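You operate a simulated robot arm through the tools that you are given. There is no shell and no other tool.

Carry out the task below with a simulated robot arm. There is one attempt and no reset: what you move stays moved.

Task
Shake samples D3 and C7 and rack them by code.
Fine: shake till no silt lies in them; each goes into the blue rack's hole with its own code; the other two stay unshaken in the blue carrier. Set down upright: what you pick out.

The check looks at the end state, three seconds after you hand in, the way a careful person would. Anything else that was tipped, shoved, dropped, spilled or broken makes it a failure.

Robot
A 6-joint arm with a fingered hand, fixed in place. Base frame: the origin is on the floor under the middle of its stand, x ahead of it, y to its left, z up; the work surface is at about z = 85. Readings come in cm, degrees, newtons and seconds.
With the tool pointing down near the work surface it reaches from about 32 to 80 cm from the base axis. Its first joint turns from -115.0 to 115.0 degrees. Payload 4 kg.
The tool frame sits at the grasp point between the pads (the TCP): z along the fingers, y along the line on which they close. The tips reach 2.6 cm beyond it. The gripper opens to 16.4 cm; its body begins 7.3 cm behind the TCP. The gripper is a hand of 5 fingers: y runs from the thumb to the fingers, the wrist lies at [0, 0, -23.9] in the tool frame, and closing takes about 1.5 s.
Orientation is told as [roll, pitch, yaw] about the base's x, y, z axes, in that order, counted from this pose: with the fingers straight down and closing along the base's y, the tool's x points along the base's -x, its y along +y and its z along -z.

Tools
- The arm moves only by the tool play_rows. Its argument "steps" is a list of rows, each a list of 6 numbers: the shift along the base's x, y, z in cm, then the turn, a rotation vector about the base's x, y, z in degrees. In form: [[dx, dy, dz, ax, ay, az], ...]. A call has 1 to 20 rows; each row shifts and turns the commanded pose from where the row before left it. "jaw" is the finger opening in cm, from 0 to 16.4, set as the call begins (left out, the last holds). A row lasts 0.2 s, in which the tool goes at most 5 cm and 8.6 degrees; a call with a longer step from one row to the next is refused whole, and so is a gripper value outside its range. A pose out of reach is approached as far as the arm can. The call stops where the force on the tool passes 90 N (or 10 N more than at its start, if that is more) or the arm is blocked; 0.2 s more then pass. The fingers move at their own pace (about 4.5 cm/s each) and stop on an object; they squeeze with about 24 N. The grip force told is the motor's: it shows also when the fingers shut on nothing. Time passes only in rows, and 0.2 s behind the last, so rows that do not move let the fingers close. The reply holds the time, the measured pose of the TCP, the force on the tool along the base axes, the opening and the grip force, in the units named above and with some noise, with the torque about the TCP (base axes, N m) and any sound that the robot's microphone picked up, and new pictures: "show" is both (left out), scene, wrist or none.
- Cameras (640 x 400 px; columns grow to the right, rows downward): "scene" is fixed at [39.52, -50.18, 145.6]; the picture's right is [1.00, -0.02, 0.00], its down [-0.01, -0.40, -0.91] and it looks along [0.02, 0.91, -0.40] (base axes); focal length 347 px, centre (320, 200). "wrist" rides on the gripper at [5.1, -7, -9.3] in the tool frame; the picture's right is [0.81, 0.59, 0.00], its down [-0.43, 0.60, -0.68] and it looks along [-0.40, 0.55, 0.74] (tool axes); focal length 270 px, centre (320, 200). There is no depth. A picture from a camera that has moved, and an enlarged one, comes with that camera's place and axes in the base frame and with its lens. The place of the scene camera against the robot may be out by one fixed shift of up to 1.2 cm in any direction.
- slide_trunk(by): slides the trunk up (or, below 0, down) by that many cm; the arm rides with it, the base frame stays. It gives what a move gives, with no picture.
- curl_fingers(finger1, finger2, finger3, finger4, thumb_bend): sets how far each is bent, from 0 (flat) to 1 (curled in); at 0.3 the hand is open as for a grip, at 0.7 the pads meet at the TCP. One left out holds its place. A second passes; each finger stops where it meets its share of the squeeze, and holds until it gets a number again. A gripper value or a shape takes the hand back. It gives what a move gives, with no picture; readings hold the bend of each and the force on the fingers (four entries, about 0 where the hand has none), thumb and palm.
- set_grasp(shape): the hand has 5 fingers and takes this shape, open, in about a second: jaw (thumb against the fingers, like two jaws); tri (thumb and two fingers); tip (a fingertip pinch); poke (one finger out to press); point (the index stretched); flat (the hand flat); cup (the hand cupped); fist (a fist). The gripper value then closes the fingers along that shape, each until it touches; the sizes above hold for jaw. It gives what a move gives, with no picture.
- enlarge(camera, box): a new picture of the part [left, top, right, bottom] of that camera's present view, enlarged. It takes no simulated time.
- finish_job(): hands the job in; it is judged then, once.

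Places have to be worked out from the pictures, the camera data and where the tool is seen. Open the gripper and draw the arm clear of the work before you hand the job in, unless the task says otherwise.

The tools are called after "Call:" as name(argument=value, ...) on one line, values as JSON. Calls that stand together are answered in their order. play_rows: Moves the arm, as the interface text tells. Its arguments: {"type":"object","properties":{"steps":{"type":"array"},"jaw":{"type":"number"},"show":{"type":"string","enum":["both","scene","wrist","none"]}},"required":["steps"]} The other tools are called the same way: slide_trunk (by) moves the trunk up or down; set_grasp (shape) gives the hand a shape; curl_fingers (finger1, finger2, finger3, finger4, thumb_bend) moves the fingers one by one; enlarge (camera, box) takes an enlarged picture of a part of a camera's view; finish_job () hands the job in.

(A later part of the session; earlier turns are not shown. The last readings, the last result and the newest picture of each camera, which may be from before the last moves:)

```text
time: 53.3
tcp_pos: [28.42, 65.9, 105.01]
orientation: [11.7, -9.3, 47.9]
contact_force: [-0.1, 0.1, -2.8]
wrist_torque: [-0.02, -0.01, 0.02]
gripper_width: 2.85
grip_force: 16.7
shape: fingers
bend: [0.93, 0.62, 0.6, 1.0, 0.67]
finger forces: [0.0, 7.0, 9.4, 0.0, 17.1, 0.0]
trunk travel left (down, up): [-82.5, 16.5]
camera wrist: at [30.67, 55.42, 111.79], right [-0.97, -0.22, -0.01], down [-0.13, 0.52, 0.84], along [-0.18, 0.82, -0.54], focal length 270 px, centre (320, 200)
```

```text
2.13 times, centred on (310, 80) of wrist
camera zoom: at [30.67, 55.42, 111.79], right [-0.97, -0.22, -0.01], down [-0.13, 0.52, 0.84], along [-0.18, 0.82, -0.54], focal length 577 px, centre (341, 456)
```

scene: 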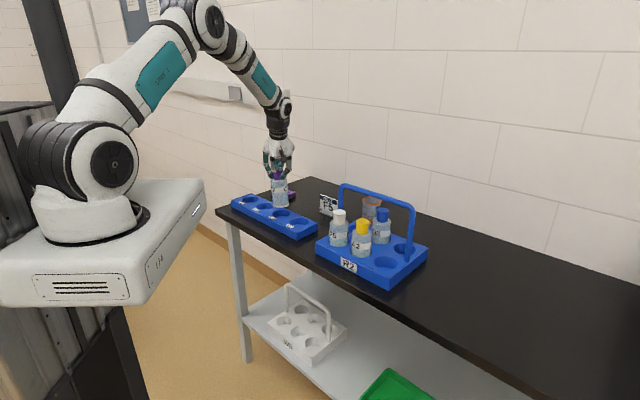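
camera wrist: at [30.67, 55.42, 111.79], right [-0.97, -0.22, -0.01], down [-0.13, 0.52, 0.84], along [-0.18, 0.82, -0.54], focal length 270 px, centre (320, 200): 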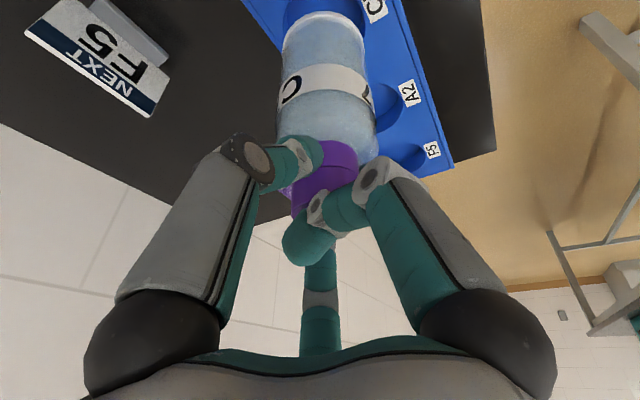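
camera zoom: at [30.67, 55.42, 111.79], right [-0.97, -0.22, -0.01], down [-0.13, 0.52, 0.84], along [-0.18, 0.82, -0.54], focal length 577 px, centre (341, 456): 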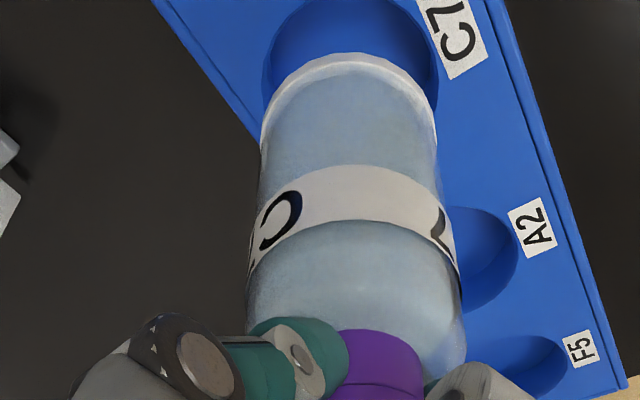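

The base and the hole line up in both views (base about (28.2, 66.3), hole (28.2, 66.2)). I lower slowly into the hole, watching the force.

Call:
play_rows(steps=[[0.1, -0.05, -1, 0, 0, 0], [0, 0, -1, 0, 0, 0], [0, 0, -1, 0, 0, 0], [0, 0, -0.7, 0, 0, 0], [0, 0, -0.4, 0, 0, 0], [0, 0, -0.4, 0, 0, 0], [0, 0, 0, 0, 0, 0]], show="both")

Call:
enlarge(camera="scene", box=[220, 150, 330, 250])

Call:
enlarge(camera="wrist", box=[160, 0, 460, 160])

```text
time: 54.9
tcp_pos: [28.35, 65.84, 100.53]
orientation: [11.6, -9.4, 48.0]
contact_force: [-0.1, -0.4, -2.6]
wrist_torque: [-0.03, -0.01, -0.01]
gripper_width: 2.85
grip_force: 16.8
shape: fingers
bend: [0.93, 0.62, 0.6, 1.0, 0.67]
finger forces: [0.0, 6.9, 9.3, 0.0, 17.1, 0.0]
trunk travel left (down, up): [-82.5, 16.5]
camera wrist: at [30.76, 55.3, 107.28], right [-0.97, -0.22, -0.01], down [-0.13, 0.52, 0.84], along [-0.18, 0.82, -0.54], focal length 270 px, centre (320, 200)
```

scene: 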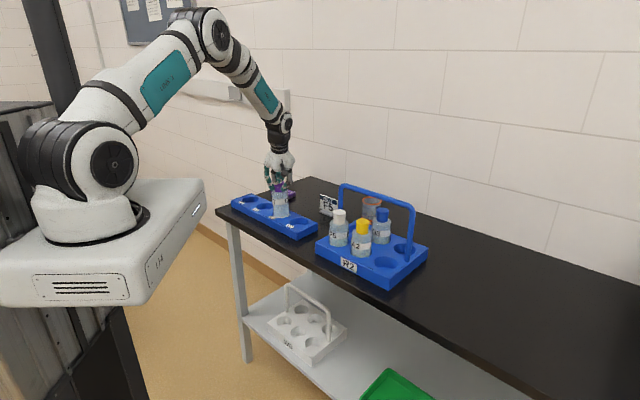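
wrist: 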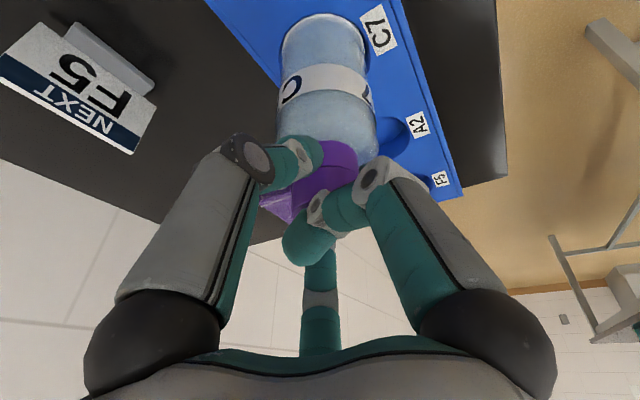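

```text
4.00 times, centred on (275, 200) of scene
camera zoom: at [39.52, -50.18, 145.6], right [1.0, -0.02, 0.0], down [-0.01, -0.4, -0.91], along [0.02, 0.91, -0.4], focal length 1389 px, centre (500, 200)
```

zoom: 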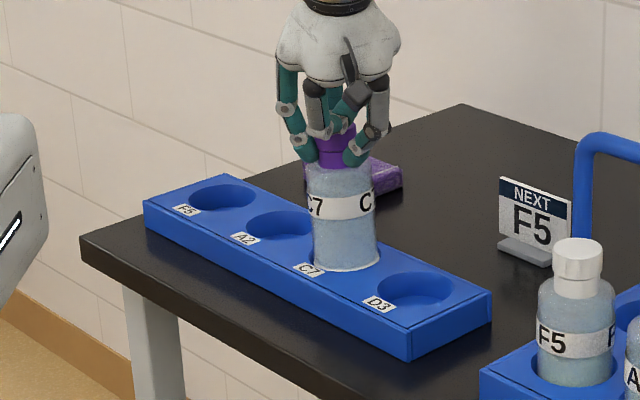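

```text
2.13 times, centred on (310, 80) of wrist
camera zoom: at [30.76, 55.3, 107.28], right [-0.97, -0.22, -0.01], down [-0.13, 0.52, 0.84], along [-0.18, 0.82, -0.54], focal length 577 px, centre (341, 456)
```

zoom: 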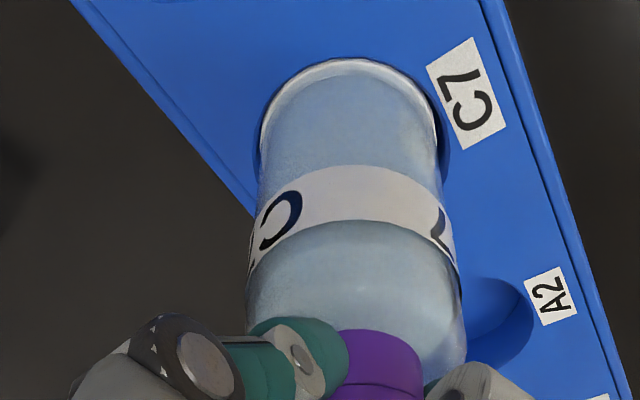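

The base is entering the hole cleanly with no contact. I lower a further 1.2 cm in small steps.

Call:
play_rows(steps=[[0, 0, -0.3, 0, 0, 0], [0, 0, -0.3, 0, 0, 0], [0, 0, -0.3, 0, 0, 0], [0, 0, -0.3, 0, 0, 0], [0, 0, 0, 0, 0, 0]], show="none")

```text
time: 56.1
tcp_pos: [28.33, 65.7, 99.25]
orientation: [11.6, -9.3, 48.0]
contact_force: [0.5, -0.4, -2.0]
wrist_torque: [0.0, -0.03, 0.01]
gripper_width: 2.86
grip_force: 16.3
shape: fingers
bend: [0.93, 0.62, 0.6, 1.0, 0.67]
finger forces: [0.0, 6.9, 9.3, 0.0, 17.1, 0.0]
trunk travel left (down, up): [-82.5, 16.5]
```

Still hanging free. I continue in smaller steps until the force shows the base standing.

Call:
play_rows(steps=[[0, 0, -0.2, 0, 0, 0], [0, 0, -0.2, 0, 0, 0], [0, 0, 0, 0, 0, 0]], show="none")

Call:
enlarge(camera="scene", box=[230, 160, 320, 240])

```text
time: 56.9
tcp_pos: [28.36, 65.76, 99.02]
orientation: [11.6, -9.6, 48.0]
contact_force: [0.7, -1.9, 4.9]
wrist_torque: [0.0, 0.06, -0.05]
gripper_width: 2.84
grip_force: 17.8
shape: fingers
bend: [0.93, 0.62, 0.6, 1.0, 0.67]
finger forces: [0.1, 7.6, 9.5, 0.0, 19.4, 0.0]
trunk travel left (down, up): [-82.5, 16.5]
```

```text
5.00 times, centred on (275, 200) of scene
camera zoom: at [39.52, -50.18, 145.6], right [1.0, -0.02, 0.0], down [-0.01, -0.4, -0.91], along [0.02, 0.91, -0.4], focal length 1736 px, centre (545, 200)
```

zoom: 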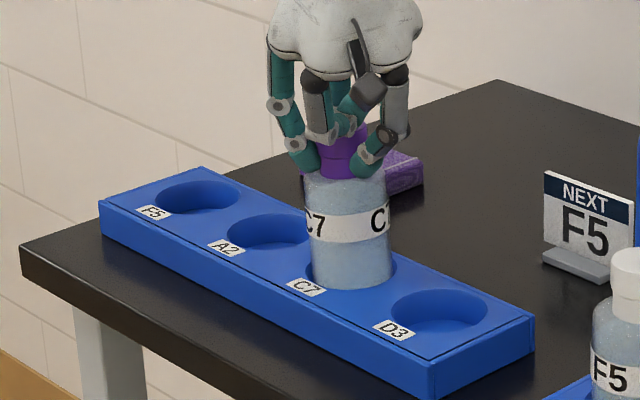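

The base stands on the rack floor (about +5 N). I release by opening the three digits.

Call:
play_rows(steps=[[0, 0, 0.1, 0, 0, 0], [0, 0, 0, 0, 0, 0]], show="none")

Call:
curl_fingers(finger2=0.58, finger3=0.58, thumb_bend=0.6)

Call:
curl_fingers(finger2=0.5, finger3=0.5, thumb_bend=0.5)

Call:
enlarge(camera="scene", box=[230, 160, 320, 240])

Call:
enlarge(camera="wrist", box=[160, 0, 460, 200])

```text
time: 57.5
tcp_pos: [28.41, 65.83, 98.96]
orientation: [11.7, -9.3, 47.9]
contact_force: [0.6, -0.9, 2.4]
wrist_torque: [0.04, 0.06, -0.02]
gripper_width: 2.83
grip_force: 17.9
shape: fingers
bend: [0.93, 0.62, 0.6, 1.0, 0.67]
finger forces: [0.0, 7.5, 9.7, 0.0, 19.2, 0.0]
trunk travel left (down, up): [-82.5, 16.5]
```

```text
time: 58.5
tcp_pos: [28.46, 65.7, 99.05]
orientation: [11.6, -9.4, 48.0]
contact_force: [0.4, 0.0, 2.7]
wrist_torque: [-0.06, 0.0, 0.01]
gripper_width: 4.1
grip_force: 0.0
shape: fingers
bend: [0.93, 0.57, 0.57, 1.0, 0.6]
finger forces: [0.0, 0.0, 0.0, 0.0, 0.0, 0.0]
trunk travel left (down, up): [-82.5, 16.5]
```

```text
time: 59.5
tcp_pos: [28.39, 65.71, 99.09]
orientation: [11.6, -9.4, 48.0]
contact_force: [0.3, -0.6, 2.2]
wrist_torque: [0.01, 0.01, 0.02]
gripper_width: 5.66
grip_force: 0.1
shape: fingers
bend: [0.93, 0.5, 0.5, 1.0, 0.5]
finger forces: [0.0, 0.0, 0.1, 0.1, 0.0, 0.0]
trunk travel left (down, up): [-82.5, 16.5]
```

```text
5.00 times, centred on (275, 200) of scene
camera zoom: at [39.52, -50.18, 145.6], right [1.0, -0.02, 0.0], down [-0.01, -0.4, -0.91], along [0.02, 0.91, -0.4], focal length 1736 px, centre (545, 200)
```

zoom: 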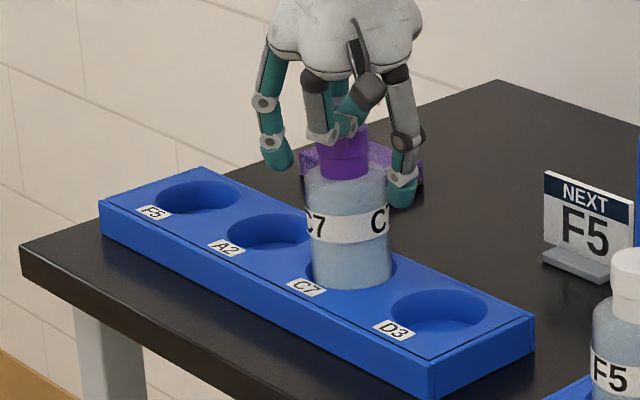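

```text
2.00 times, centred on (310, 100) of wrist
camera zoom: at [30.8, 55.28, 105.8], right [-0.97, -0.22, -0.01], down [-0.13, 0.52, 0.84], along [-0.18, 0.82, -0.54], focal length 541 px, centre (340, 400)
```

zoom: 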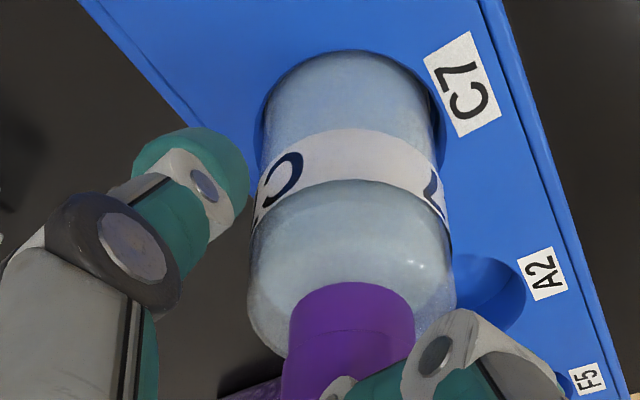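

C7 stands alone in its hole. I raise the hand slowly straight up.

Call:
play_rows(steps=[[0, 0, 0.5, 0, 0, 0], [0, 0, 1, 0, 0, 0], [0, 0, 1.5, 0, 0, 0], [0, 0, 2, 0, 0, 0], [0, 0, 0, 0, 0, 0]], show="none")

Call:
enlarge(camera="scene", box=[230, 150, 320, 240])

```text
time: 60.7
tcp_pos: [28.36, 65.74, 104.04]
orientation: [11.6, -9.4, 48.0]
contact_force: [-0.6, -0.1, -0.6]
wrist_torque: [0.03, -0.02, 0.03]
gripper_width: 5.66
grip_force: 0.1
shape: fingers
bend: [0.93, 0.5, 0.5, 1.0, 0.5]
finger forces: [0.0, 0.0, 0.1, 0.1, 0.1, 0.1]
trunk travel left (down, up): [-82.5, 16.5]
```

```text
4.44 times, centred on (275, 195) of scene
camera zoom: at [39.52, -50.18, 145.6], right [1.0, -0.02, 0.0], down [-0.01, -0.4, -0.91], along [0.02, 0.91, -0.4], focal length 1543 px, centre (520, 222)
```

zoom: 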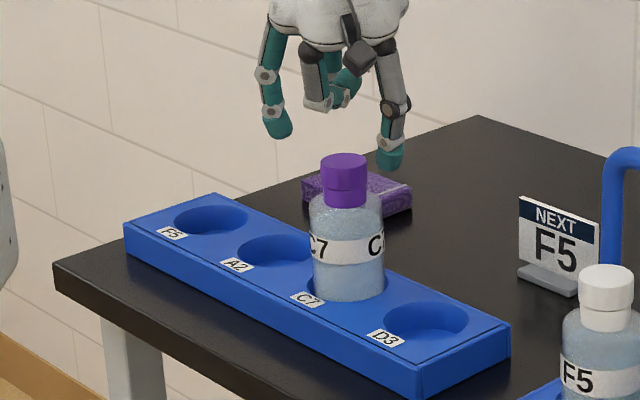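

C7 is racked upright. Now D3: I rise, level the hand and turn to yaw -131 so the folded finger 4 faces the handle from D3's side, the same layout that worked for C7.

Call:
play_rows(steps=[[0, 0, 4, 0, 0, 0], [0, 0, 5, 0, 0, 0], [0, 0, 5, -4.9, -0.83, 0], [0, 0, 4, -4.9, -0.83, 0], [0, 0, 3, -4.9, -0.83, 0], [1.54, -1.12, 0, 0, 0, -8.18], [1.54, -1.12, 0, 0, 0, -8.18], [1.54, -1.12, 0, 0, 0, -8.18], [1.54, -1.12, 0, 0, 0, -8.18], [1.54, -1.12, 0, 0, 0, -8.18], [1.54, -1.12, 0, 0, 0, -8.18], [1.54, -1.12, 0, 0, 0, -8.18], [1.54, -1.12, 0, 0, 0, -8.18], [1.54, -1.12, 0, 0, 0, -8.18], [1.54, -1.12, 0, 0, 0, -8.18], [1.54, -1.12, 0, 0, 0, -8.18], [1.54, -1.12, 0, 0, 0, -8.18], [1.54, -1.12, 0, 0, 0, -8.18], [1.54, -1.12, 0, 0, 0, -8.18]], show="scene")

Call:
play_rows(steps=[[1.46, -0.53, 0, 0, 0, -8.18], [1.46, -0.53, 0, 0, 0, -8.18], [1.46, -0.53, 0, 0, 0, -8.18], [1.46, -0.53, 0, 0, 0, -8.18], [1.46, -0.53, 0, 0, 0, -8.18], [1.46, -0.53, 0, 0, 0, -8.18], [1.46, -0.53, 0, 0, 0, -8.18], [1.46, -0.53, 0, 0, 0, -8.22], [0, 0, 0, -3.06, 3.06, 0], [0, 0, 0, -3.06, 3.06, 0], [0, 0, 0, -3.06, 3.06, 0], [0, 0, -2, 0, 0, 0], [0, 0, -2, 0, 0, 0], [0, 0, -2, 0, 0, 0], [0, 0, 0, 0, 0, 0], [0, 0, 0, 0, 0, 0]], show="both")

```text
time: 64.7
tcp_pos: [49.85, 49.64, 124.69]
orientation: [0.0, 0.1, -65.7]
contact_force: [1.0, -0.5, -0.1]
wrist_torque: [0.02, -0.03, -0.03]
gripper_width: 5.66
grip_force: 0.2
shape: fingers
bend: [0.93, 0.5, 0.5, 1.0, 0.5]
finger forces: [0.0, 0.1, 0.0, 0.0, 0.0, 0.0]
out of reach, approached as far as the arm can: row 5
trunk travel left (down, up): [-82.5, 16.5]
```

scene: 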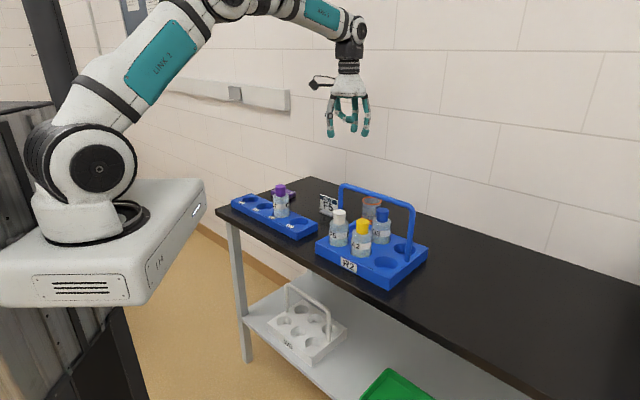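

```text
time: 68.1
tcp_pos: [53.99, 39.05, 111.52]
orientation: [-0.9, -13.0, -131.0]
contact_force: [0.1, 0.3, -0.1]
wrist_torque: [-0.01, 0.02, 0.01]
gripper_width: 5.66
grip_force: 0.1
shape: fingers
bend: [0.93, 0.5, 0.5, 1.0, 0.5]
finger forces: [0.0, 0.1, 0.0, 0.0, 0.1, 0.1]
out of reach, approached as far as the arm can: row 6, 7, 8, 9, 10, 11
trunk travel left (down, up): [-82.5, 16.5]
camera wrist: at [53.63, 48.95, 119.43], right [0.96, 0.21, -0.19], down [0.28, -0.6, 0.75], along [0.04, -0.77, -0.64], focal length 270 px, centre (320, 200)
```

scene: 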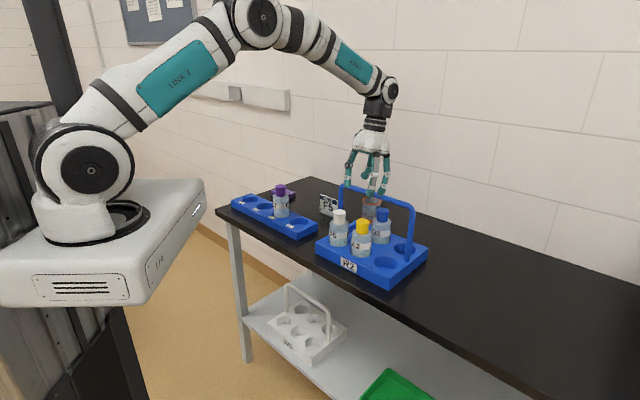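
wrist: 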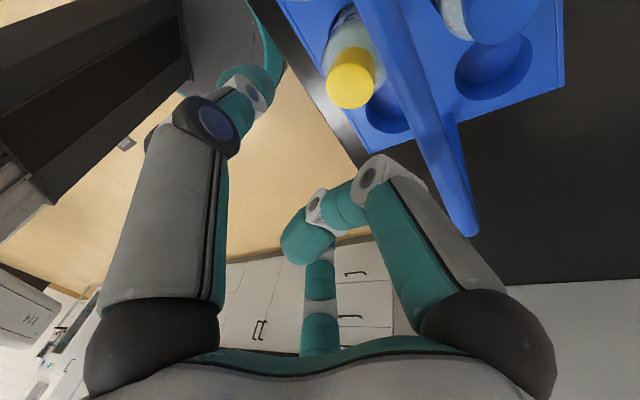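

The arm ran out of reach with that outward lean and stopped lower than asked, but nothing was touched. I raise straight up and level the hand first.

Call:
play_rows(steps=[[0, 0, 2, 0, 0, 0], [0, 0, 3, 0, 0, 0], [0, 0, 0, 3.06, -3.06, 0], [0, 0, 0, 3.06, -3.06, 0], [0, 0, 0, 3.06, -3.06, 0], [0, 0, 0, 0, 0, 0]], show="scene")

```text
time: 69.5
tcp_pos: [54.07, 39.17, 116.4]
orientation: [0.1, 0.0, -131.1]
contact_force: [0.1, 0.7, 0.2]
wrist_torque: [0.02, 0.0, 0.02]
gripper_width: 5.64
grip_force: 0.1
shape: fingers
bend: [0.93, 0.5, 0.5, 1.0, 0.5]
finger forces: [0.0, 0.0, 0.0, 0.0, 0.0, 0.0]
trunk travel left (down, up): [-82.5, 16.5]
```

scene: 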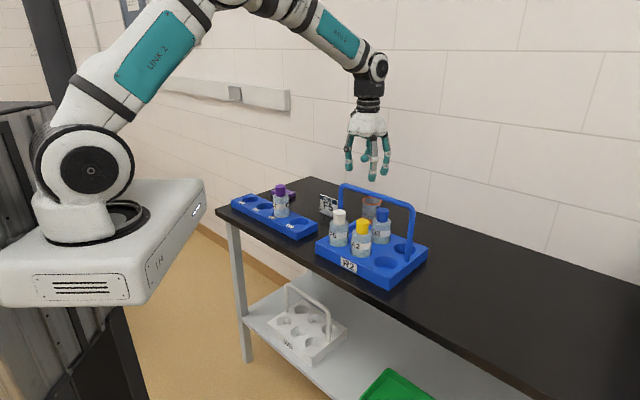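

Level and clear. I test the reach at this height by moving toward D3 in small level steps.

Call:
play_rows(steps=[[0.81, 0.7, 0, 0, 0, 0], [0.81, 0.7, 0, 0, 0, 0], [0.81, 0.7, 0, 0, 0, 0], [0.81, 0.7, 0, 0, 0, 0], [0.81, 0.7, 0, 0, 0, 0], [0.81, 0.7, 0, 0, 0, 0], [0.81, 0.7, 0, 0, 0, 0], [0.81, 0.7, 0, 0, 0, 0], [0.81, 0.7, 0, 0, 0, 0], [0, 0, 0, 0, 0, 0]], show="none")

```text
time: 71.7
tcp_pos: [61.32, 45.4, 116.58]
orientation: [0.0, -0.1, -131.0]
contact_force: [0.8, -0.1, 0.4]
wrist_torque: [-0.01, 0.02, -0.01]
gripper_width: 5.67
grip_force: 0.2
shape: fingers
bend: [0.93, 0.5, 0.5, 1.0, 0.5]
finger forces: [0.0, 0.0, 0.1, 0.0, 0.0, 0.1]
trunk travel left (down, up): [-82.5, 16.5]
```

D3's position is reachable at this height with a level hand. I probe how much further out it can go.

Call:
play_rows(steps=[[0.354, 0.354, 0, 0, 0, 0], [0.354, 0.354, 0, 0, 0, 0], [0.354, 0.354, 0, 0, 0, 0], [0.354, 0.354, 0, 0, 0, 0], [0.354, 0.354, 0, 0, 0, 0], [0.354, 0.354, 0, 0, 0, 0], [0.354, 0.354, 0, 0, 0, 0], [0.354, 0.354, 0, 0, 0, 0], [0, 0, 0, 0, 0, 0]], show="none")

```text
time: 73.7
tcp_pos: [62.71, 46.89, 116.55]
orientation: [0.0, 0.1, -131.1]
contact_force: [-0.2, 0.8, 0.3]
wrist_torque: [0.05, 0.0, 0.0]
gripper_width: 5.66
grip_force: 0.2
shape: fingers
bend: [0.93, 0.5, 0.5, 1.0, 0.5]
finger forces: [0.0, 0.1, 0.0, 0.0, 0.0, 0.0]
out of reach, approached as far as the arm can: row 5, 6, 7, 8
trunk travel left (down, up): [-82.5, 16.5]
```

At this height the limit is about 1.9 cm beyond D3, and it grows lower down, nearer shoulder height. Raising the trunk will bring the shoulder closer to the working height, so I slide it up and then lower the hand with the arm.

Call:
slide_trunk(by=16.4)

Call:
play_rows(steps=[[-0.5, -0.5, -2, 0, 0, 0], [-0.5, -0.5, -3, 0, 0, 0], [0, 0, -4, 0, 0, -3], [0, 0, -4, 0, 0, -3], [0, 0, -3, 0, 0, 0], [0, 0, -3, 0, 0, 0], [0, 0, 0, 0, 0, 0]], show="both")

```text
time: 75.6
tcp_pos: [62.75, 46.84, 132.85]
orientation: [-0.1, 0.2, -131.0]
contact_force: [-0.2, 0.7, -0.8]
wrist_torque: [-0.02, 0.01, -0.03]
gripper_width: 5.63
grip_force: 0.1
shape: fingers
bend: [0.93, 0.5, 0.5, 1.0, 0.5]
finger forces: [0.0, 0.0, 0.0, 0.1, 0.0, 0.0]
trunk travel left (down, up): [-98.9, 0.1]
```

```text
time: 77.2
tcp_pos: [61.72, 46.02, 113.82]
orientation: [0.1, 0.1, -137.1]
contact_force: [-0.1, 0.8, -0.3]
wrist_torque: [-0.02, -0.03, 0.0]
gripper_width: 5.65
grip_force: 0.1
shape: fingers
bend: [0.93, 0.5, 0.5, 1.0, 0.5]
finger forces: [0.1, 0.0, 0.1, 0.0, 0.1, 0.0]
trunk travel left (down, up): [-98.9, 0.1]
camera wrist: at [60.71, 54.49, 123.1], right [0.99, 0.12, 0.0], down [0.09, -0.73, 0.68], along [0.08, -0.67, -0.74], focal length 270 px, centre (320, 200)
```

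scene: 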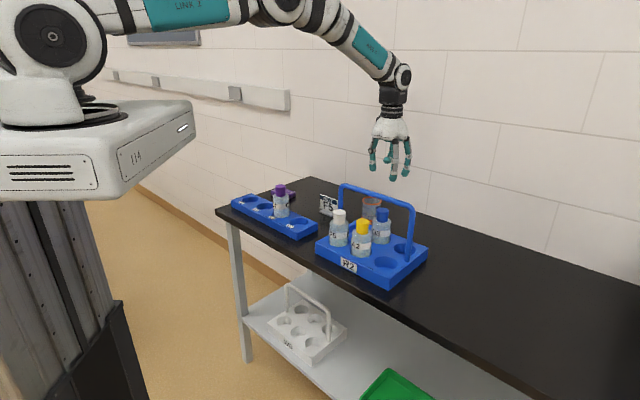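
wrist: 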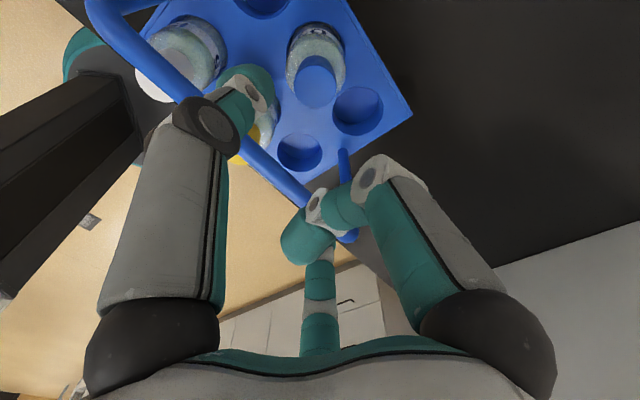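

No reach problem now. I enlarge the wrist view to fix D3's cap position and the bar from this side.

Call:
enlarge(camera="wrist", box=[220, 0, 420, 140])

Call:
enlarge(camera="wrist", box=[80, 0, 360, 220])

```text
2.86 times, centred on (320, 70) of wrist
camera zoom: at [60.71, 54.49, 123.1], right [0.99, 0.12, 0.0], down [0.09, -0.73, 0.68], along [0.08, -0.67, -0.74], focal length 772 px, centre (320, 571)
```

zoom: 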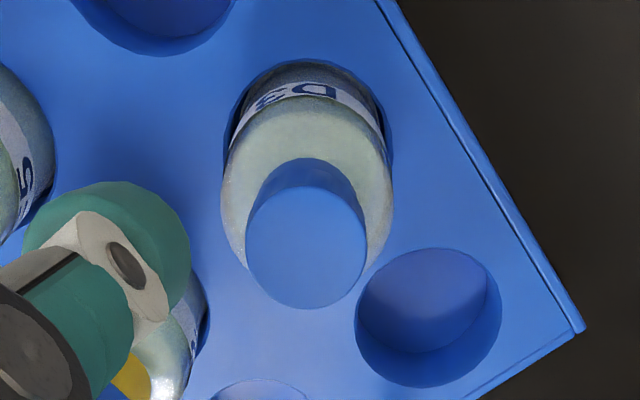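

```text
1.82 times, centred on (220, 110) of wrist
camera zoom: at [60.71, 54.49, 123.1], right [0.99, 0.12, 0.0], down [0.09, -0.73, 0.68], along [0.08, -0.67, -0.74], focal length 491 px, centre (502, 364)
```

zoom: 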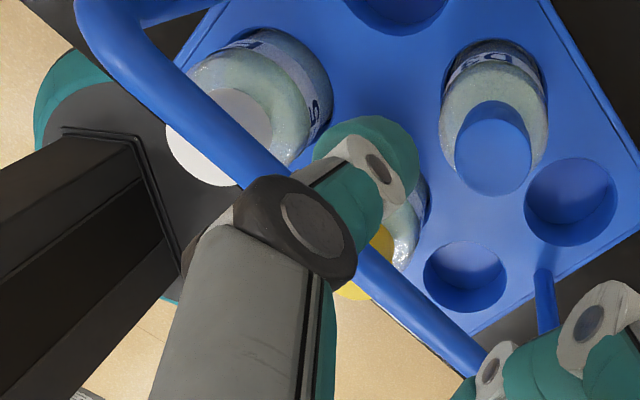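

D3's cap is at (61.4, 45.6), so the hand is already placed right. I lean it 14° outward (away from the handle) here, above the bar, and check for reach.

Call:
play_rows(steps=[[0, 0, 0, -3.3, 3.3, 0], [0, 0, 0, -3.3, 3.3, 0], [0, 0, 0, -3.3, 3.3, 0], [0, 0, 0, 0, 0, 0], [0, 0, 0, 0, 0, 0]], show="both")

```text
time: 78.4
tcp_pos: [58.86, 43.58, 113.61]
orientation: [0.6, -13.6, -137.1]
contact_force: [0.7, -0.7, 0.3]
wrist_torque: [-0.01, 0.0, -0.01]
gripper_width: 5.67
grip_force: 0.0
shape: fingers
bend: [0.93, 0.5, 0.5, 1.0, 0.5]
finger forces: [0.1, 0.0, 0.0, 0.1, 0.0, 0.0]
out of reach, approached as far as the arm can: row 2, 3
trunk travel left (down, up): [-98.9, 0.1]
camera wrist: at [59.47, 53.56, 121.46], right [0.98, 0.11, -0.18], down [0.21, -0.61, 0.77], along [-0.03, -0.79, -0.62], focal length 270 px, centre (320, 200)
```

scene: 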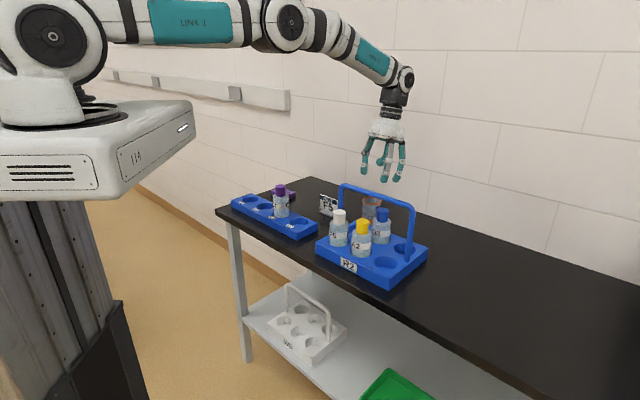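
wrist: 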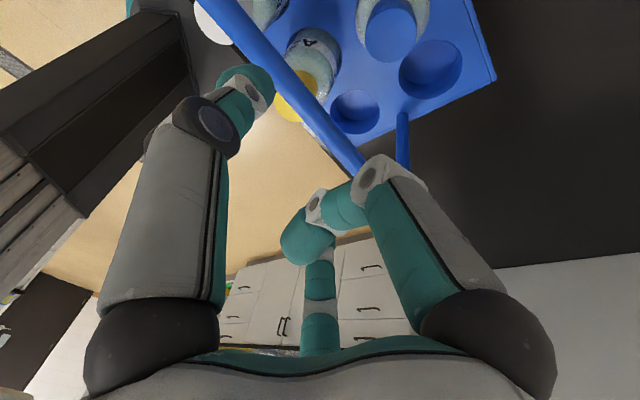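

The outward lean is limited to about 5°, so I change the plan: a smaller lean of about 4.3°, yaw -149, and the hand placed about 0.8 cm outward, so that thumb, finger 2 and finger 3 still enclose the cap. The trunk should also go back down, so I first raise and level the hand.

Call:
play_rows(steps=[[0, 0, 4, 0, 0, 0], [0, 0, 4, 3.3, -3.3, 0], [0, 0, 4, 3.3, -3.3, 0], [0, 0, 4, 3.3, -3.3, 0], [0, 0, 2, 0, 0, -6], [0, 0, 0, 0, 0, -6], [0, 0, 0, 0, 0, 0]], show="none")

```text
time: 80.0
tcp_pos: [58.64, 43.21, 131.6]
orientation: [0.0, 0.1, -149.1]
contact_force: [-0.1, 1.0, -0.6]
wrist_torque: [-0.01, 0.01, -0.01]
gripper_width: 5.65
grip_force: 0.0
shape: fingers
bend: [0.93, 0.5, 0.5, 1.0, 0.5]
finger forces: [0.0, 0.0, 0.0, 0.1, 0.0, 0.1]
out of reach, approached as far as the arm can: row 1
trunk travel left (down, up): [-98.9, 0.1]
```

Now the hand is level at z = 131.6. I slide the trunk back down by 16.4, which brings the hand to about z = 115.

Call:
slide_trunk(by=-16.4)

Call:
play_rows(steps=[[0.8, 0.8, 0, 0, 0, 0], [1.0, 1.0, 0, 0, 0, 0], [1.2, 1.0, -0.5, 0, 0, 0], [0, 0, -1.2, 0, 0, 0], [0, 0, 0, -1.52, 1.52, 0], [0, 0, 0, -1.52, 1.52, 0], [0, 0, 0, 0, 0, 0]], show="both")

Call:
enlarge(camera="wrist", box=[220, 0, 460, 200])

```text
time: 81.8
tcp_pos: [58.75, 43.04, 115.19]
orientation: [0.0, 0.1, -149.0]
contact_force: [0.1, -1.0, 0.7]
wrist_torque: [0.01, 0.0, 0.0]
gripper_width: 5.66
grip_force: 0.1
shape: fingers
bend: [0.93, 0.5, 0.5, 1.0, 0.5]
finger forces: [0.0, 0.0, 0.0, 0.0, 0.1, 0.1]
trunk travel left (down, up): [-82.5, 16.5]
```

```text
time: 83.4
tcp_pos: [61.4, 45.85, 113.32]
orientation: [1.0, -3.7, -149.1]
contact_force: [-0.3, 0.1, 0.4]
wrist_torque: [0.0, 0.0, -0.01]
gripper_width: 5.66
grip_force: 0.0
shape: fingers
bend: [0.93, 0.5, 0.5, 1.0, 0.5]
finger forces: [0.0, 0.0, 0.0, 0.0, 0.1, 0.0]
out of reach, approached as far as the arm can: row 6
trunk travel left (down, up): [-82.5, 16.5]
camera wrist: at [62.62, 54.78, 122.1], right [1.0, -0.09, -0.04], down [-0.03, -0.7, 0.71], along [-0.09, -0.71, -0.7], focal length 270 px, centre (320, 200)
```

scene: 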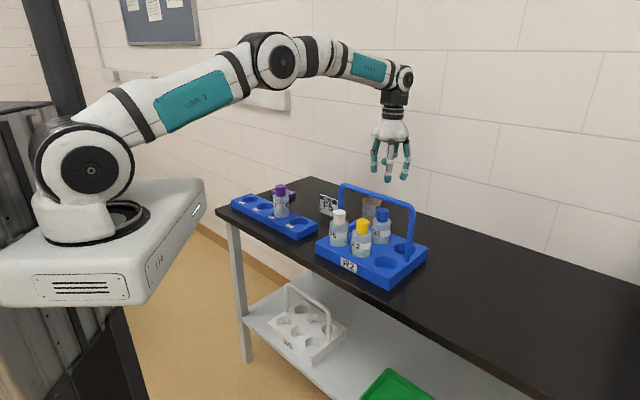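
wrist: 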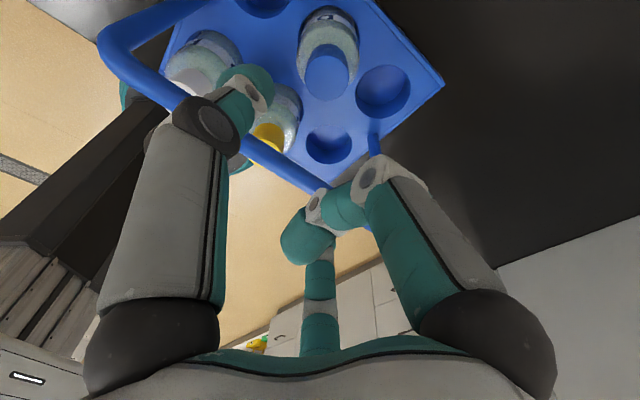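

```text
2.00 times, centred on (340, 100) of wrist
camera zoom: at [62.62, 54.78, 122.1], right [1.0, -0.09, -0.04], down [-0.03, -0.7, 0.71], along [-0.09, -0.71, -0.7], focal length 541 px, centre (280, 400)
```

zoom: 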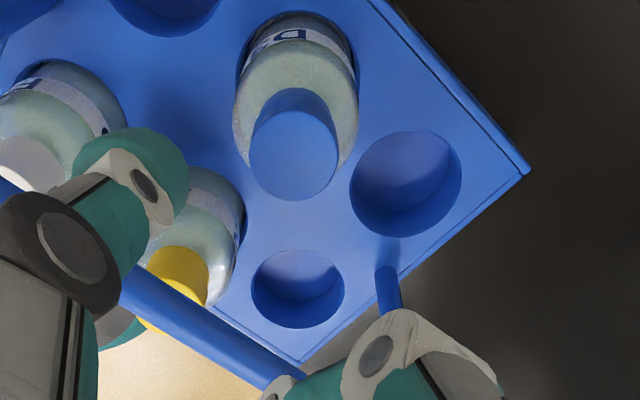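

The cap of D3 is confirmed at (61.3, 45.65), right under the TCP. I set the pre-grip bends, trim the lean to 3.5°, move 1 cm outward, and come down to about z = 109.

Call:
curl_fingers(finger2=0.56, finger3=0.57, thumb_bend=0.56)

Call:
play_rows(steps=[[0, 0, -0.5, 0.28, -0.28, 0], [0, 0, -1, 0.28, -0.28, 0], [0.25, 0.25, -1, 0, 0, 0], [0.25, 0.25, -1, 0, 0, 0], [0.2, 0.2, -0.8, 0, 0, 0], [0, 0, 0, 0, 0, 0], [0, 0, 0, 0, 0, 0]], show="both")

Call:
enlarge(camera="wrist", box=[160, 0, 460, 220])

Call:
enlarge(camera="scene", box=[330, 110, 440, 250])

```text
time: 84.4
tcp_pos: [61.3, 45.72, 113.27]
orientation: [1.0, -3.7, -149.1]
contact_force: [-0.8, -0.2, 0.1]
wrist_torque: [0.0, -0.02, 0.0]
gripper_width: 4.72
grip_force: 0.0
shape: fingers
bend: [0.93, 0.56, 0.56, 1.0, 0.56]
finger forces: [0.1, 0.0, 0.1, 0.0, 0.0, 0.0]
trunk travel left (down, up): [-82.5, 16.5]
```

```text
time: 86.0
tcp_pos: [62.22, 46.54, 108.95]
orientation: [0.9, -3.3, -149.1]
contact_force: [0.0, -0.1, 0.7]
wrist_torque: [0.0, -0.03, -0.01]
gripper_width: 4.74
grip_force: 0.2
shape: fingers
bend: [0.93, 0.56, 0.56, 1.0, 0.56]
finger forces: [0.1, 0.0, 0.0, 0.1, 0.0, 0.0]
trunk travel left (down, up): [-82.5, 16.5]
camera wrist: at [63.29, 55.41, 117.85], right [1.0, -0.09, -0.04], down [-0.04, -0.7, 0.71], along [-0.09, -0.71, -0.7], focal length 270 px, centre (320, 200)
```

scene: 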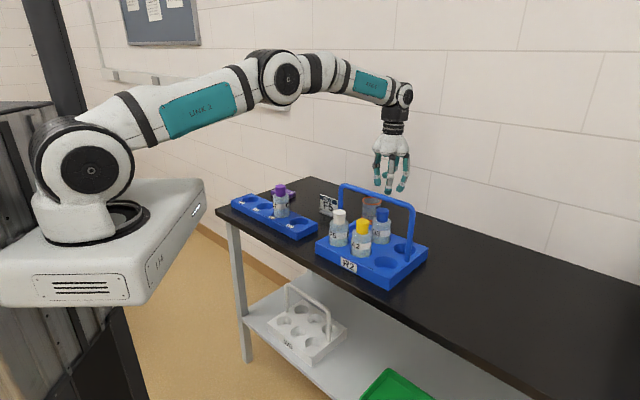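
wrist: 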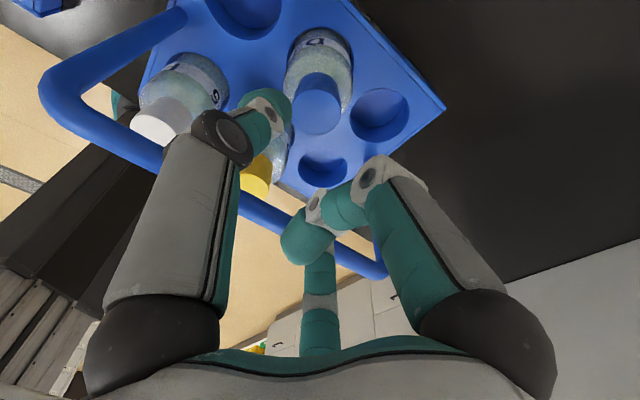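

```text
1.82 times, centred on (310, 110) of wrist
camera zoom: at [63.29, 55.41, 117.85], right [1.0, -0.09, -0.04], down [-0.04, -0.7, 0.71], along [-0.09, -0.71, -0.7], focal length 491 px, centre (338, 364)
```

zoom: 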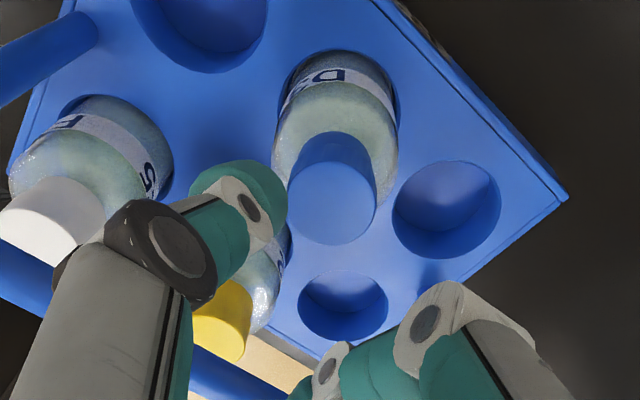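

```text
2.86 times, centred on (385, 180) of scene
camera zoom: at [39.52, -50.18, 145.6], right [1.0, -0.02, 0.0], down [-0.01, -0.4, -0.91], along [0.02, 0.91, -0.4], focal length 992 px, centre (134, 257)
```

zoom: 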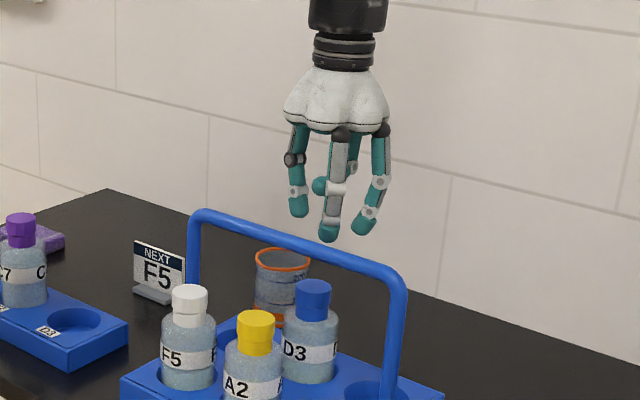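

Position and reach are right: the TCP is 1.0 cm outward of D3's cap. I descend in small steps past the bar, checking the forces each time.

Call:
play_rows(steps=[[0, 0, -0.8, 0, 0, 0], [0, 0, -0.8, 0, 0, 0], [0, 0, -0.8, 0, 0, 0], [0, 0, -0.6, 0, 0, 0]], show="none")

Call:
play_rows(steps=[[0, 0, -0.5, 0, 0, 0], [0, 0, -0.5, 0, 0, 0], [0, 0, -0.5, 0, 0, 0], [0, 0, -0.5, 0, 0, 0]], show="none")

```text
time: 87.0
tcp_pos: [62.05, 46.36, 105.89]
orientation: [0.9, -3.3, -149.0]
contact_force: [0.6, -0.6, -0.4]
wrist_torque: [-0.03, -0.03, 0.0]
gripper_width: 4.72
grip_force: 0.1
shape: fingers
bend: [0.93, 0.56, 0.56, 1.0, 0.56]
finger forces: [0.0, 0.1, 0.0, 0.1, 0.0, 0.0]
trunk travel left (down, up): [-82.5, 16.5]
```

```text
time: 88.0
tcp_pos: [62.16, 46.41, 104.14]
orientation: [0.9, -3.4, -149.2]
contact_force: [0.1, 0.8, 0.4]
wrist_torque: [0.0, -0.01, 0.0]
gripper_width: 4.72
grip_force: 0.1
shape: fingers
bend: [0.93, 0.56, 0.56, 1.0, 0.56]
finger forces: [0.1, 0.1, 0.0, 0.0, 0.0, 0.1]
trunk travel left (down, up): [-82.5, 16.5]
```

No contact so far at z = 104. I continue down to about 101.7 in half-centimetre steps and look.

Call:
play_rows(steps=[[0, 0, -0.5, 0, 0, 0], [0, 0, -0.5, 0, 0, 0], [0, 0, -0.5, 0, 0, 0], [0, 0, -0.5, 0, 0, 0], [0, 0, -0.4, 0, 0, 0]], show="both")

Call:
enlarge(camera="wrist", box=[160, 0, 460, 260])

Call:
enlarge(camera="scene", box=[330, 140, 440, 260])

```text
time: 89.2
tcp_pos: [62.06, 46.51, 101.63]
orientation: [0.8, -3.3, -149.0]
contact_force: [-0.2, 0.0, -0.5]
wrist_torque: [0.02, 0.02, -0.01]
gripper_width: 4.73
grip_force: 0.0
shape: fingers
bend: [0.93, 0.56, 0.56, 1.0, 0.56]
finger forces: [0.0, 0.0, 0.1, 0.0, 0.1, 0.0]
trunk travel left (down, up): [-82.5, 16.5]
camera wrist: at [63.29, 55.38, 110.46], right [1.0, -0.09, -0.04], down [-0.04, -0.7, 0.71], along [-0.09, -0.71, -0.7], focal length 270 px, centre (320, 200)
```

scene: 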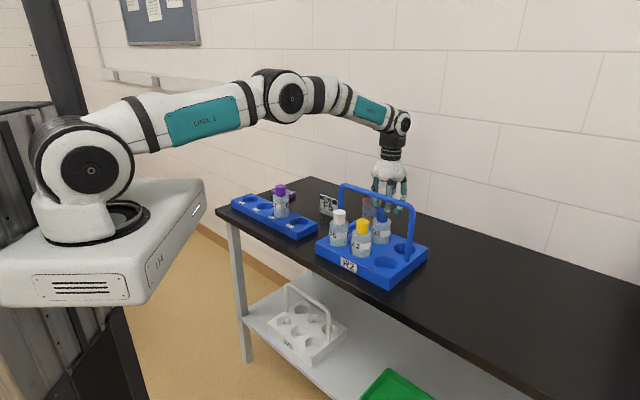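
wrist: 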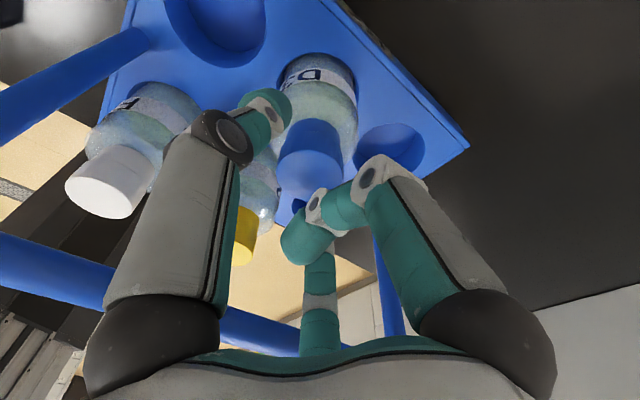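

```text
1.54 times, centred on (310, 130) of wrist
camera zoom: at [63.29, 55.38, 110.46], right [1.0, -0.09, -0.04], down [-0.04, -0.7, 0.71], along [-0.09, -0.71, -0.7], focal length 416 px, centre (335, 308)
```

zoom: 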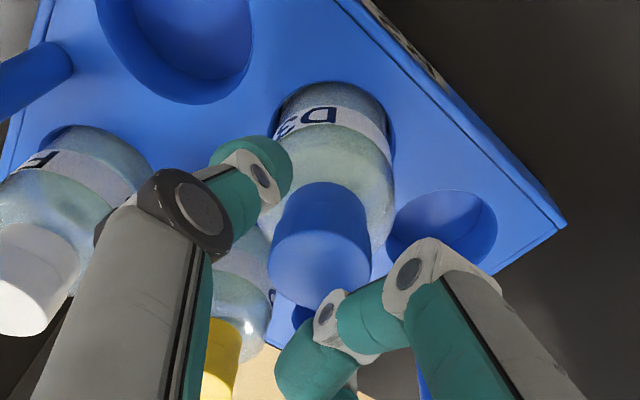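

```text
3.33 times, centred on (385, 200) of scene
camera zoom: at [39.52, -50.18, 145.6], right [1.0, -0.02, 0.0], down [-0.01, -0.4, -0.91], along [0.02, 0.91, -0.4], focal length 1157 px, centre (103, 200)
```

zoom: 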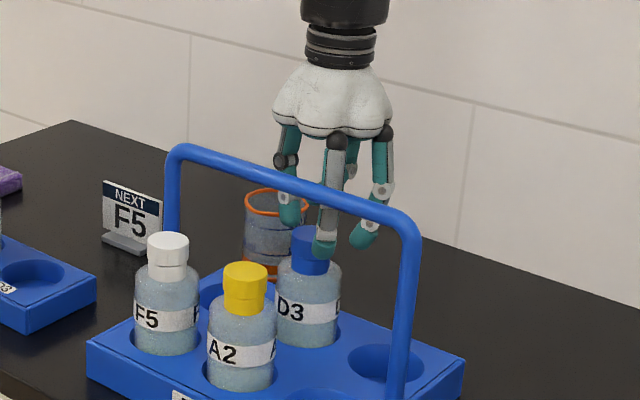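

All clear: the digits hang behind the bar around D3's cap. I go down the last 2 cm to z ≈ 99.6 and shift 0.15 cm inward.

Call:
play_rows(steps=[[0, 0, -0.5, 0, 0, 0], [0, 0, -0.5, 0, 0, 0], [0, 0, -0.5, 0, 0, 0], [-0.1, -0.1, -0.5, 0, 0, 0], [0, 0, 0, 0, 0, 0]], show="none")

Call:
enlarge(camera="wrist", box=[160, 0, 460, 260])

Call:
enlarge(camera="scene", box=[340, 150, 430, 250])

```text
time: 90.4
tcp_pos: [61.88, 46.28, 99.7]
orientation: [0.9, -3.3, -149.1]
contact_force: [-0.4, 0.3, -0.2]
wrist_torque: [0.0, -0.02, -0.01]
gripper_width: 4.73
grip_force: 0.0
shape: fingers
bend: [0.93, 0.56, 0.56, 1.0, 0.56]
finger forces: [0.1, 0.0, 0.1, 0.0, 0.0, 0.0]
trunk travel left (down, up): [-82.5, 16.5]
```

```text
1.54 times, centred on (310, 130) of wrist
camera zoom: at [63.21, 55.28, 108.44], right [1.0, -0.09, -0.04], down [-0.04, -0.7, 0.71], along [-0.09, -0.71, -0.7], focal length 416 px, centre (335, 308)
```

zoom: 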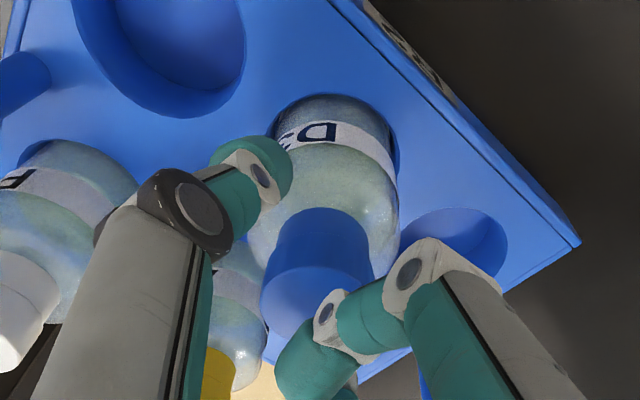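

```text
4.00 times, centred on (385, 200) of scene
camera zoom: at [39.52, -50.18, 145.6], right [1.0, -0.02, 0.0], down [-0.01, -0.4, -0.91], along [0.02, 0.91, -0.4], focal length 1389 px, centre (60, 200)
```

zoom: 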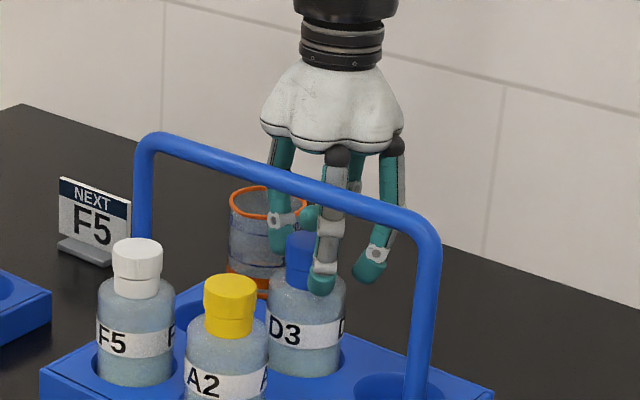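

The digits surround D3's cap without touching anything. I close thumb, finger 2 and finger 3 in two stages.

Call:
curl_fingers(finger2=0.61, finger3=0.59, thumb_bend=0.61)

Call:
curl_fingers(finger2=0.8, finger3=0.8, thumb_bend=0.8)

Call:
enlarge(camera="scene", box=[340, 150, 430, 250])

Call:
enlarge(camera="wrist", box=[160, 0, 460, 260])

```text
time: 91.4
tcp_pos: [62.02, 46.33, 99.7]
orientation: [0.9, -3.3, -149.1]
contact_force: [0.6, -1.5, 0.5]
wrist_torque: [0.0, -0.01, -0.01]
gripper_width: 3.99
grip_force: 0.1
shape: fingers
bend: [0.93, 0.61, 0.58, 1.0, 0.61]
finger forces: [0.0, 0.0, 0.5, 0.1, 0.0, 0.0]
trunk travel left (down, up): [-82.5, 16.5]
```

```text
time: 92.4
tcp_pos: [62.07, 46.26, 99.64]
orientation: [0.9, -3.3, -149.1]
contact_force: [-1.2, -1.1, -3.2]
wrist_torque: [-0.13, -0.05, 0.01]
gripper_width: 3.03
grip_force: 17.3
shape: fingers
bend: [0.93, 0.63, 0.58, 1.0, 0.66]
finger forces: [0.0, 8.0, 8.5, 0.1, 17.2, 0.1]
trunk travel left (down, up): [-82.5, 16.5]
```

```text
4.00 times, centred on (385, 200) of scene
camera zoom: at [39.52, -50.18, 145.6], right [1.0, -0.02, 0.0], down [-0.01, -0.4, -0.91], along [0.02, 0.91, -0.4], focal length 1389 px, centre (60, 200)
```

zoom: 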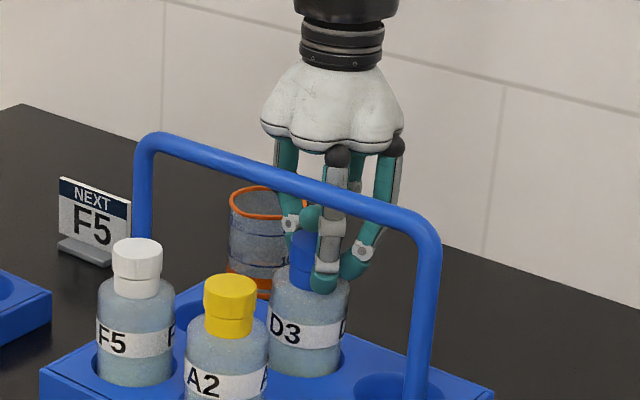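

```text
1.54 times, centred on (310, 130) of wrist
camera zoom: at [63.23, 55.28, 108.42], right [1.0, -0.09, -0.04], down [-0.04, -0.7, 0.71], along [-0.09, -0.71, -0.7], focal length 416 px, centre (335, 308)
```

zoom: 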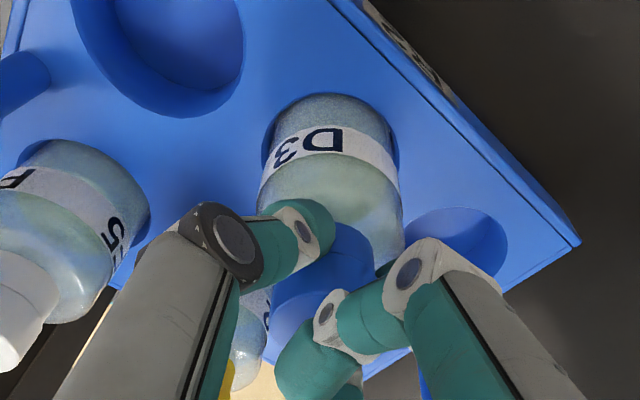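

D3's cap is held by all three digits (about 17 N). I lift 1.5 cm with the arm and check the grip before going on with the trunk.

Call:
play_rows(steps=[[0, 0, 0.4, 0, 0, 0], [0, 0, 0.5, 0, 0, 0], [0, 0, 0.6, 0, 0, 0], [0, 0, 0, 0, 0, 0]], show="none")

Call:
enlarge(camera="scene", box=[340, 150, 430, 250])

```text
time: 93.4
tcp_pos: [62.02, 46.27, 101.04]
orientation: [0.9, -3.3, -149.1]
contact_force: [1.2, -0.9, -2.3]
wrist_torque: [-0.12, 0.0, 0.05]
gripper_width: 3.03
grip_force: 17.0
shape: fingers
bend: [0.93, 0.63, 0.58, 1.0, 0.66]
finger forces: [0.0, 7.8, 8.7, 0.0, 16.7, 0.0]
trunk travel left (down, up): [-82.5, 16.5]
```

```text
4.00 times, centred on (385, 200) of scene
camera zoom: at [39.52, -50.18, 145.6], right [1.0, -0.02, 0.0], down [-0.01, -0.4, -0.91], along [0.02, 0.91, -0.4], focal length 1389 px, centre (60, 200)
```

zoom: 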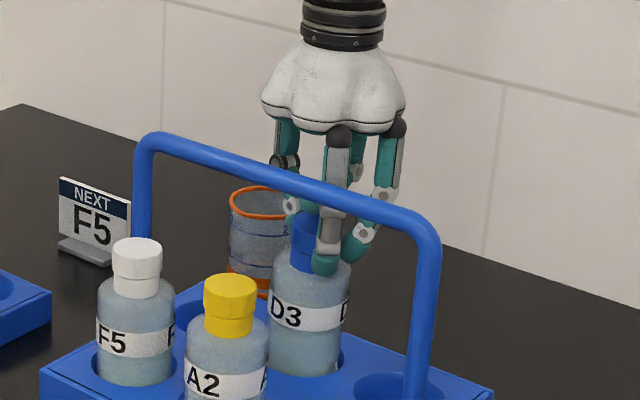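

The bottle comes up upright. I lift it further with the trunk, which keeps the arm's shape and moves straight up.

Call:
slide_trunk(by=3)

Call:
enlarge(camera="scene", box=[340, 140, 430, 250])

```text
time: 94.2
tcp_pos: [61.95, 46.38, 103.95]
orientation: [0.9, -3.4, -149.1]
contact_force: [-0.8, 0.0, -2.8]
wrist_torque: [0.0, -0.02, -0.02]
gripper_width: 2.41
grip_force: 14.9
shape: fingers
bend: [0.93, 0.65, 0.57, 1.0, 0.73]
finger forces: [0.0, 4.6, 11.0, 0.0, 13.7, 0.1]
trunk travel left (down, up): [-85.5, 13.5]
```

```text
3.64 times, centred on (385, 195) of scene
camera zoom: at [39.52, -50.18, 145.6], right [1.0, -0.02, 0.0], down [-0.01, -0.4, -0.91], along [0.02, 0.91, -0.4], focal length 1263 px, centre (84, 218)
```

zoom: 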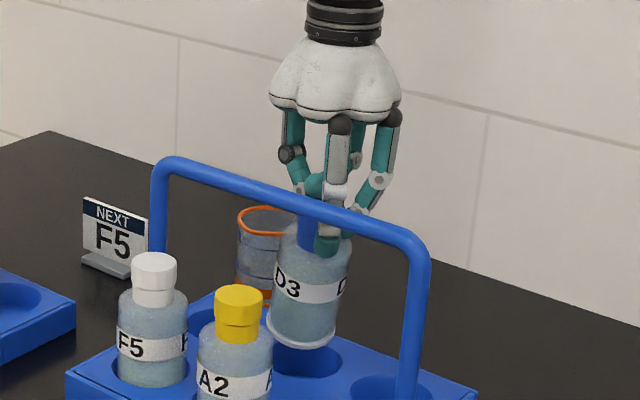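

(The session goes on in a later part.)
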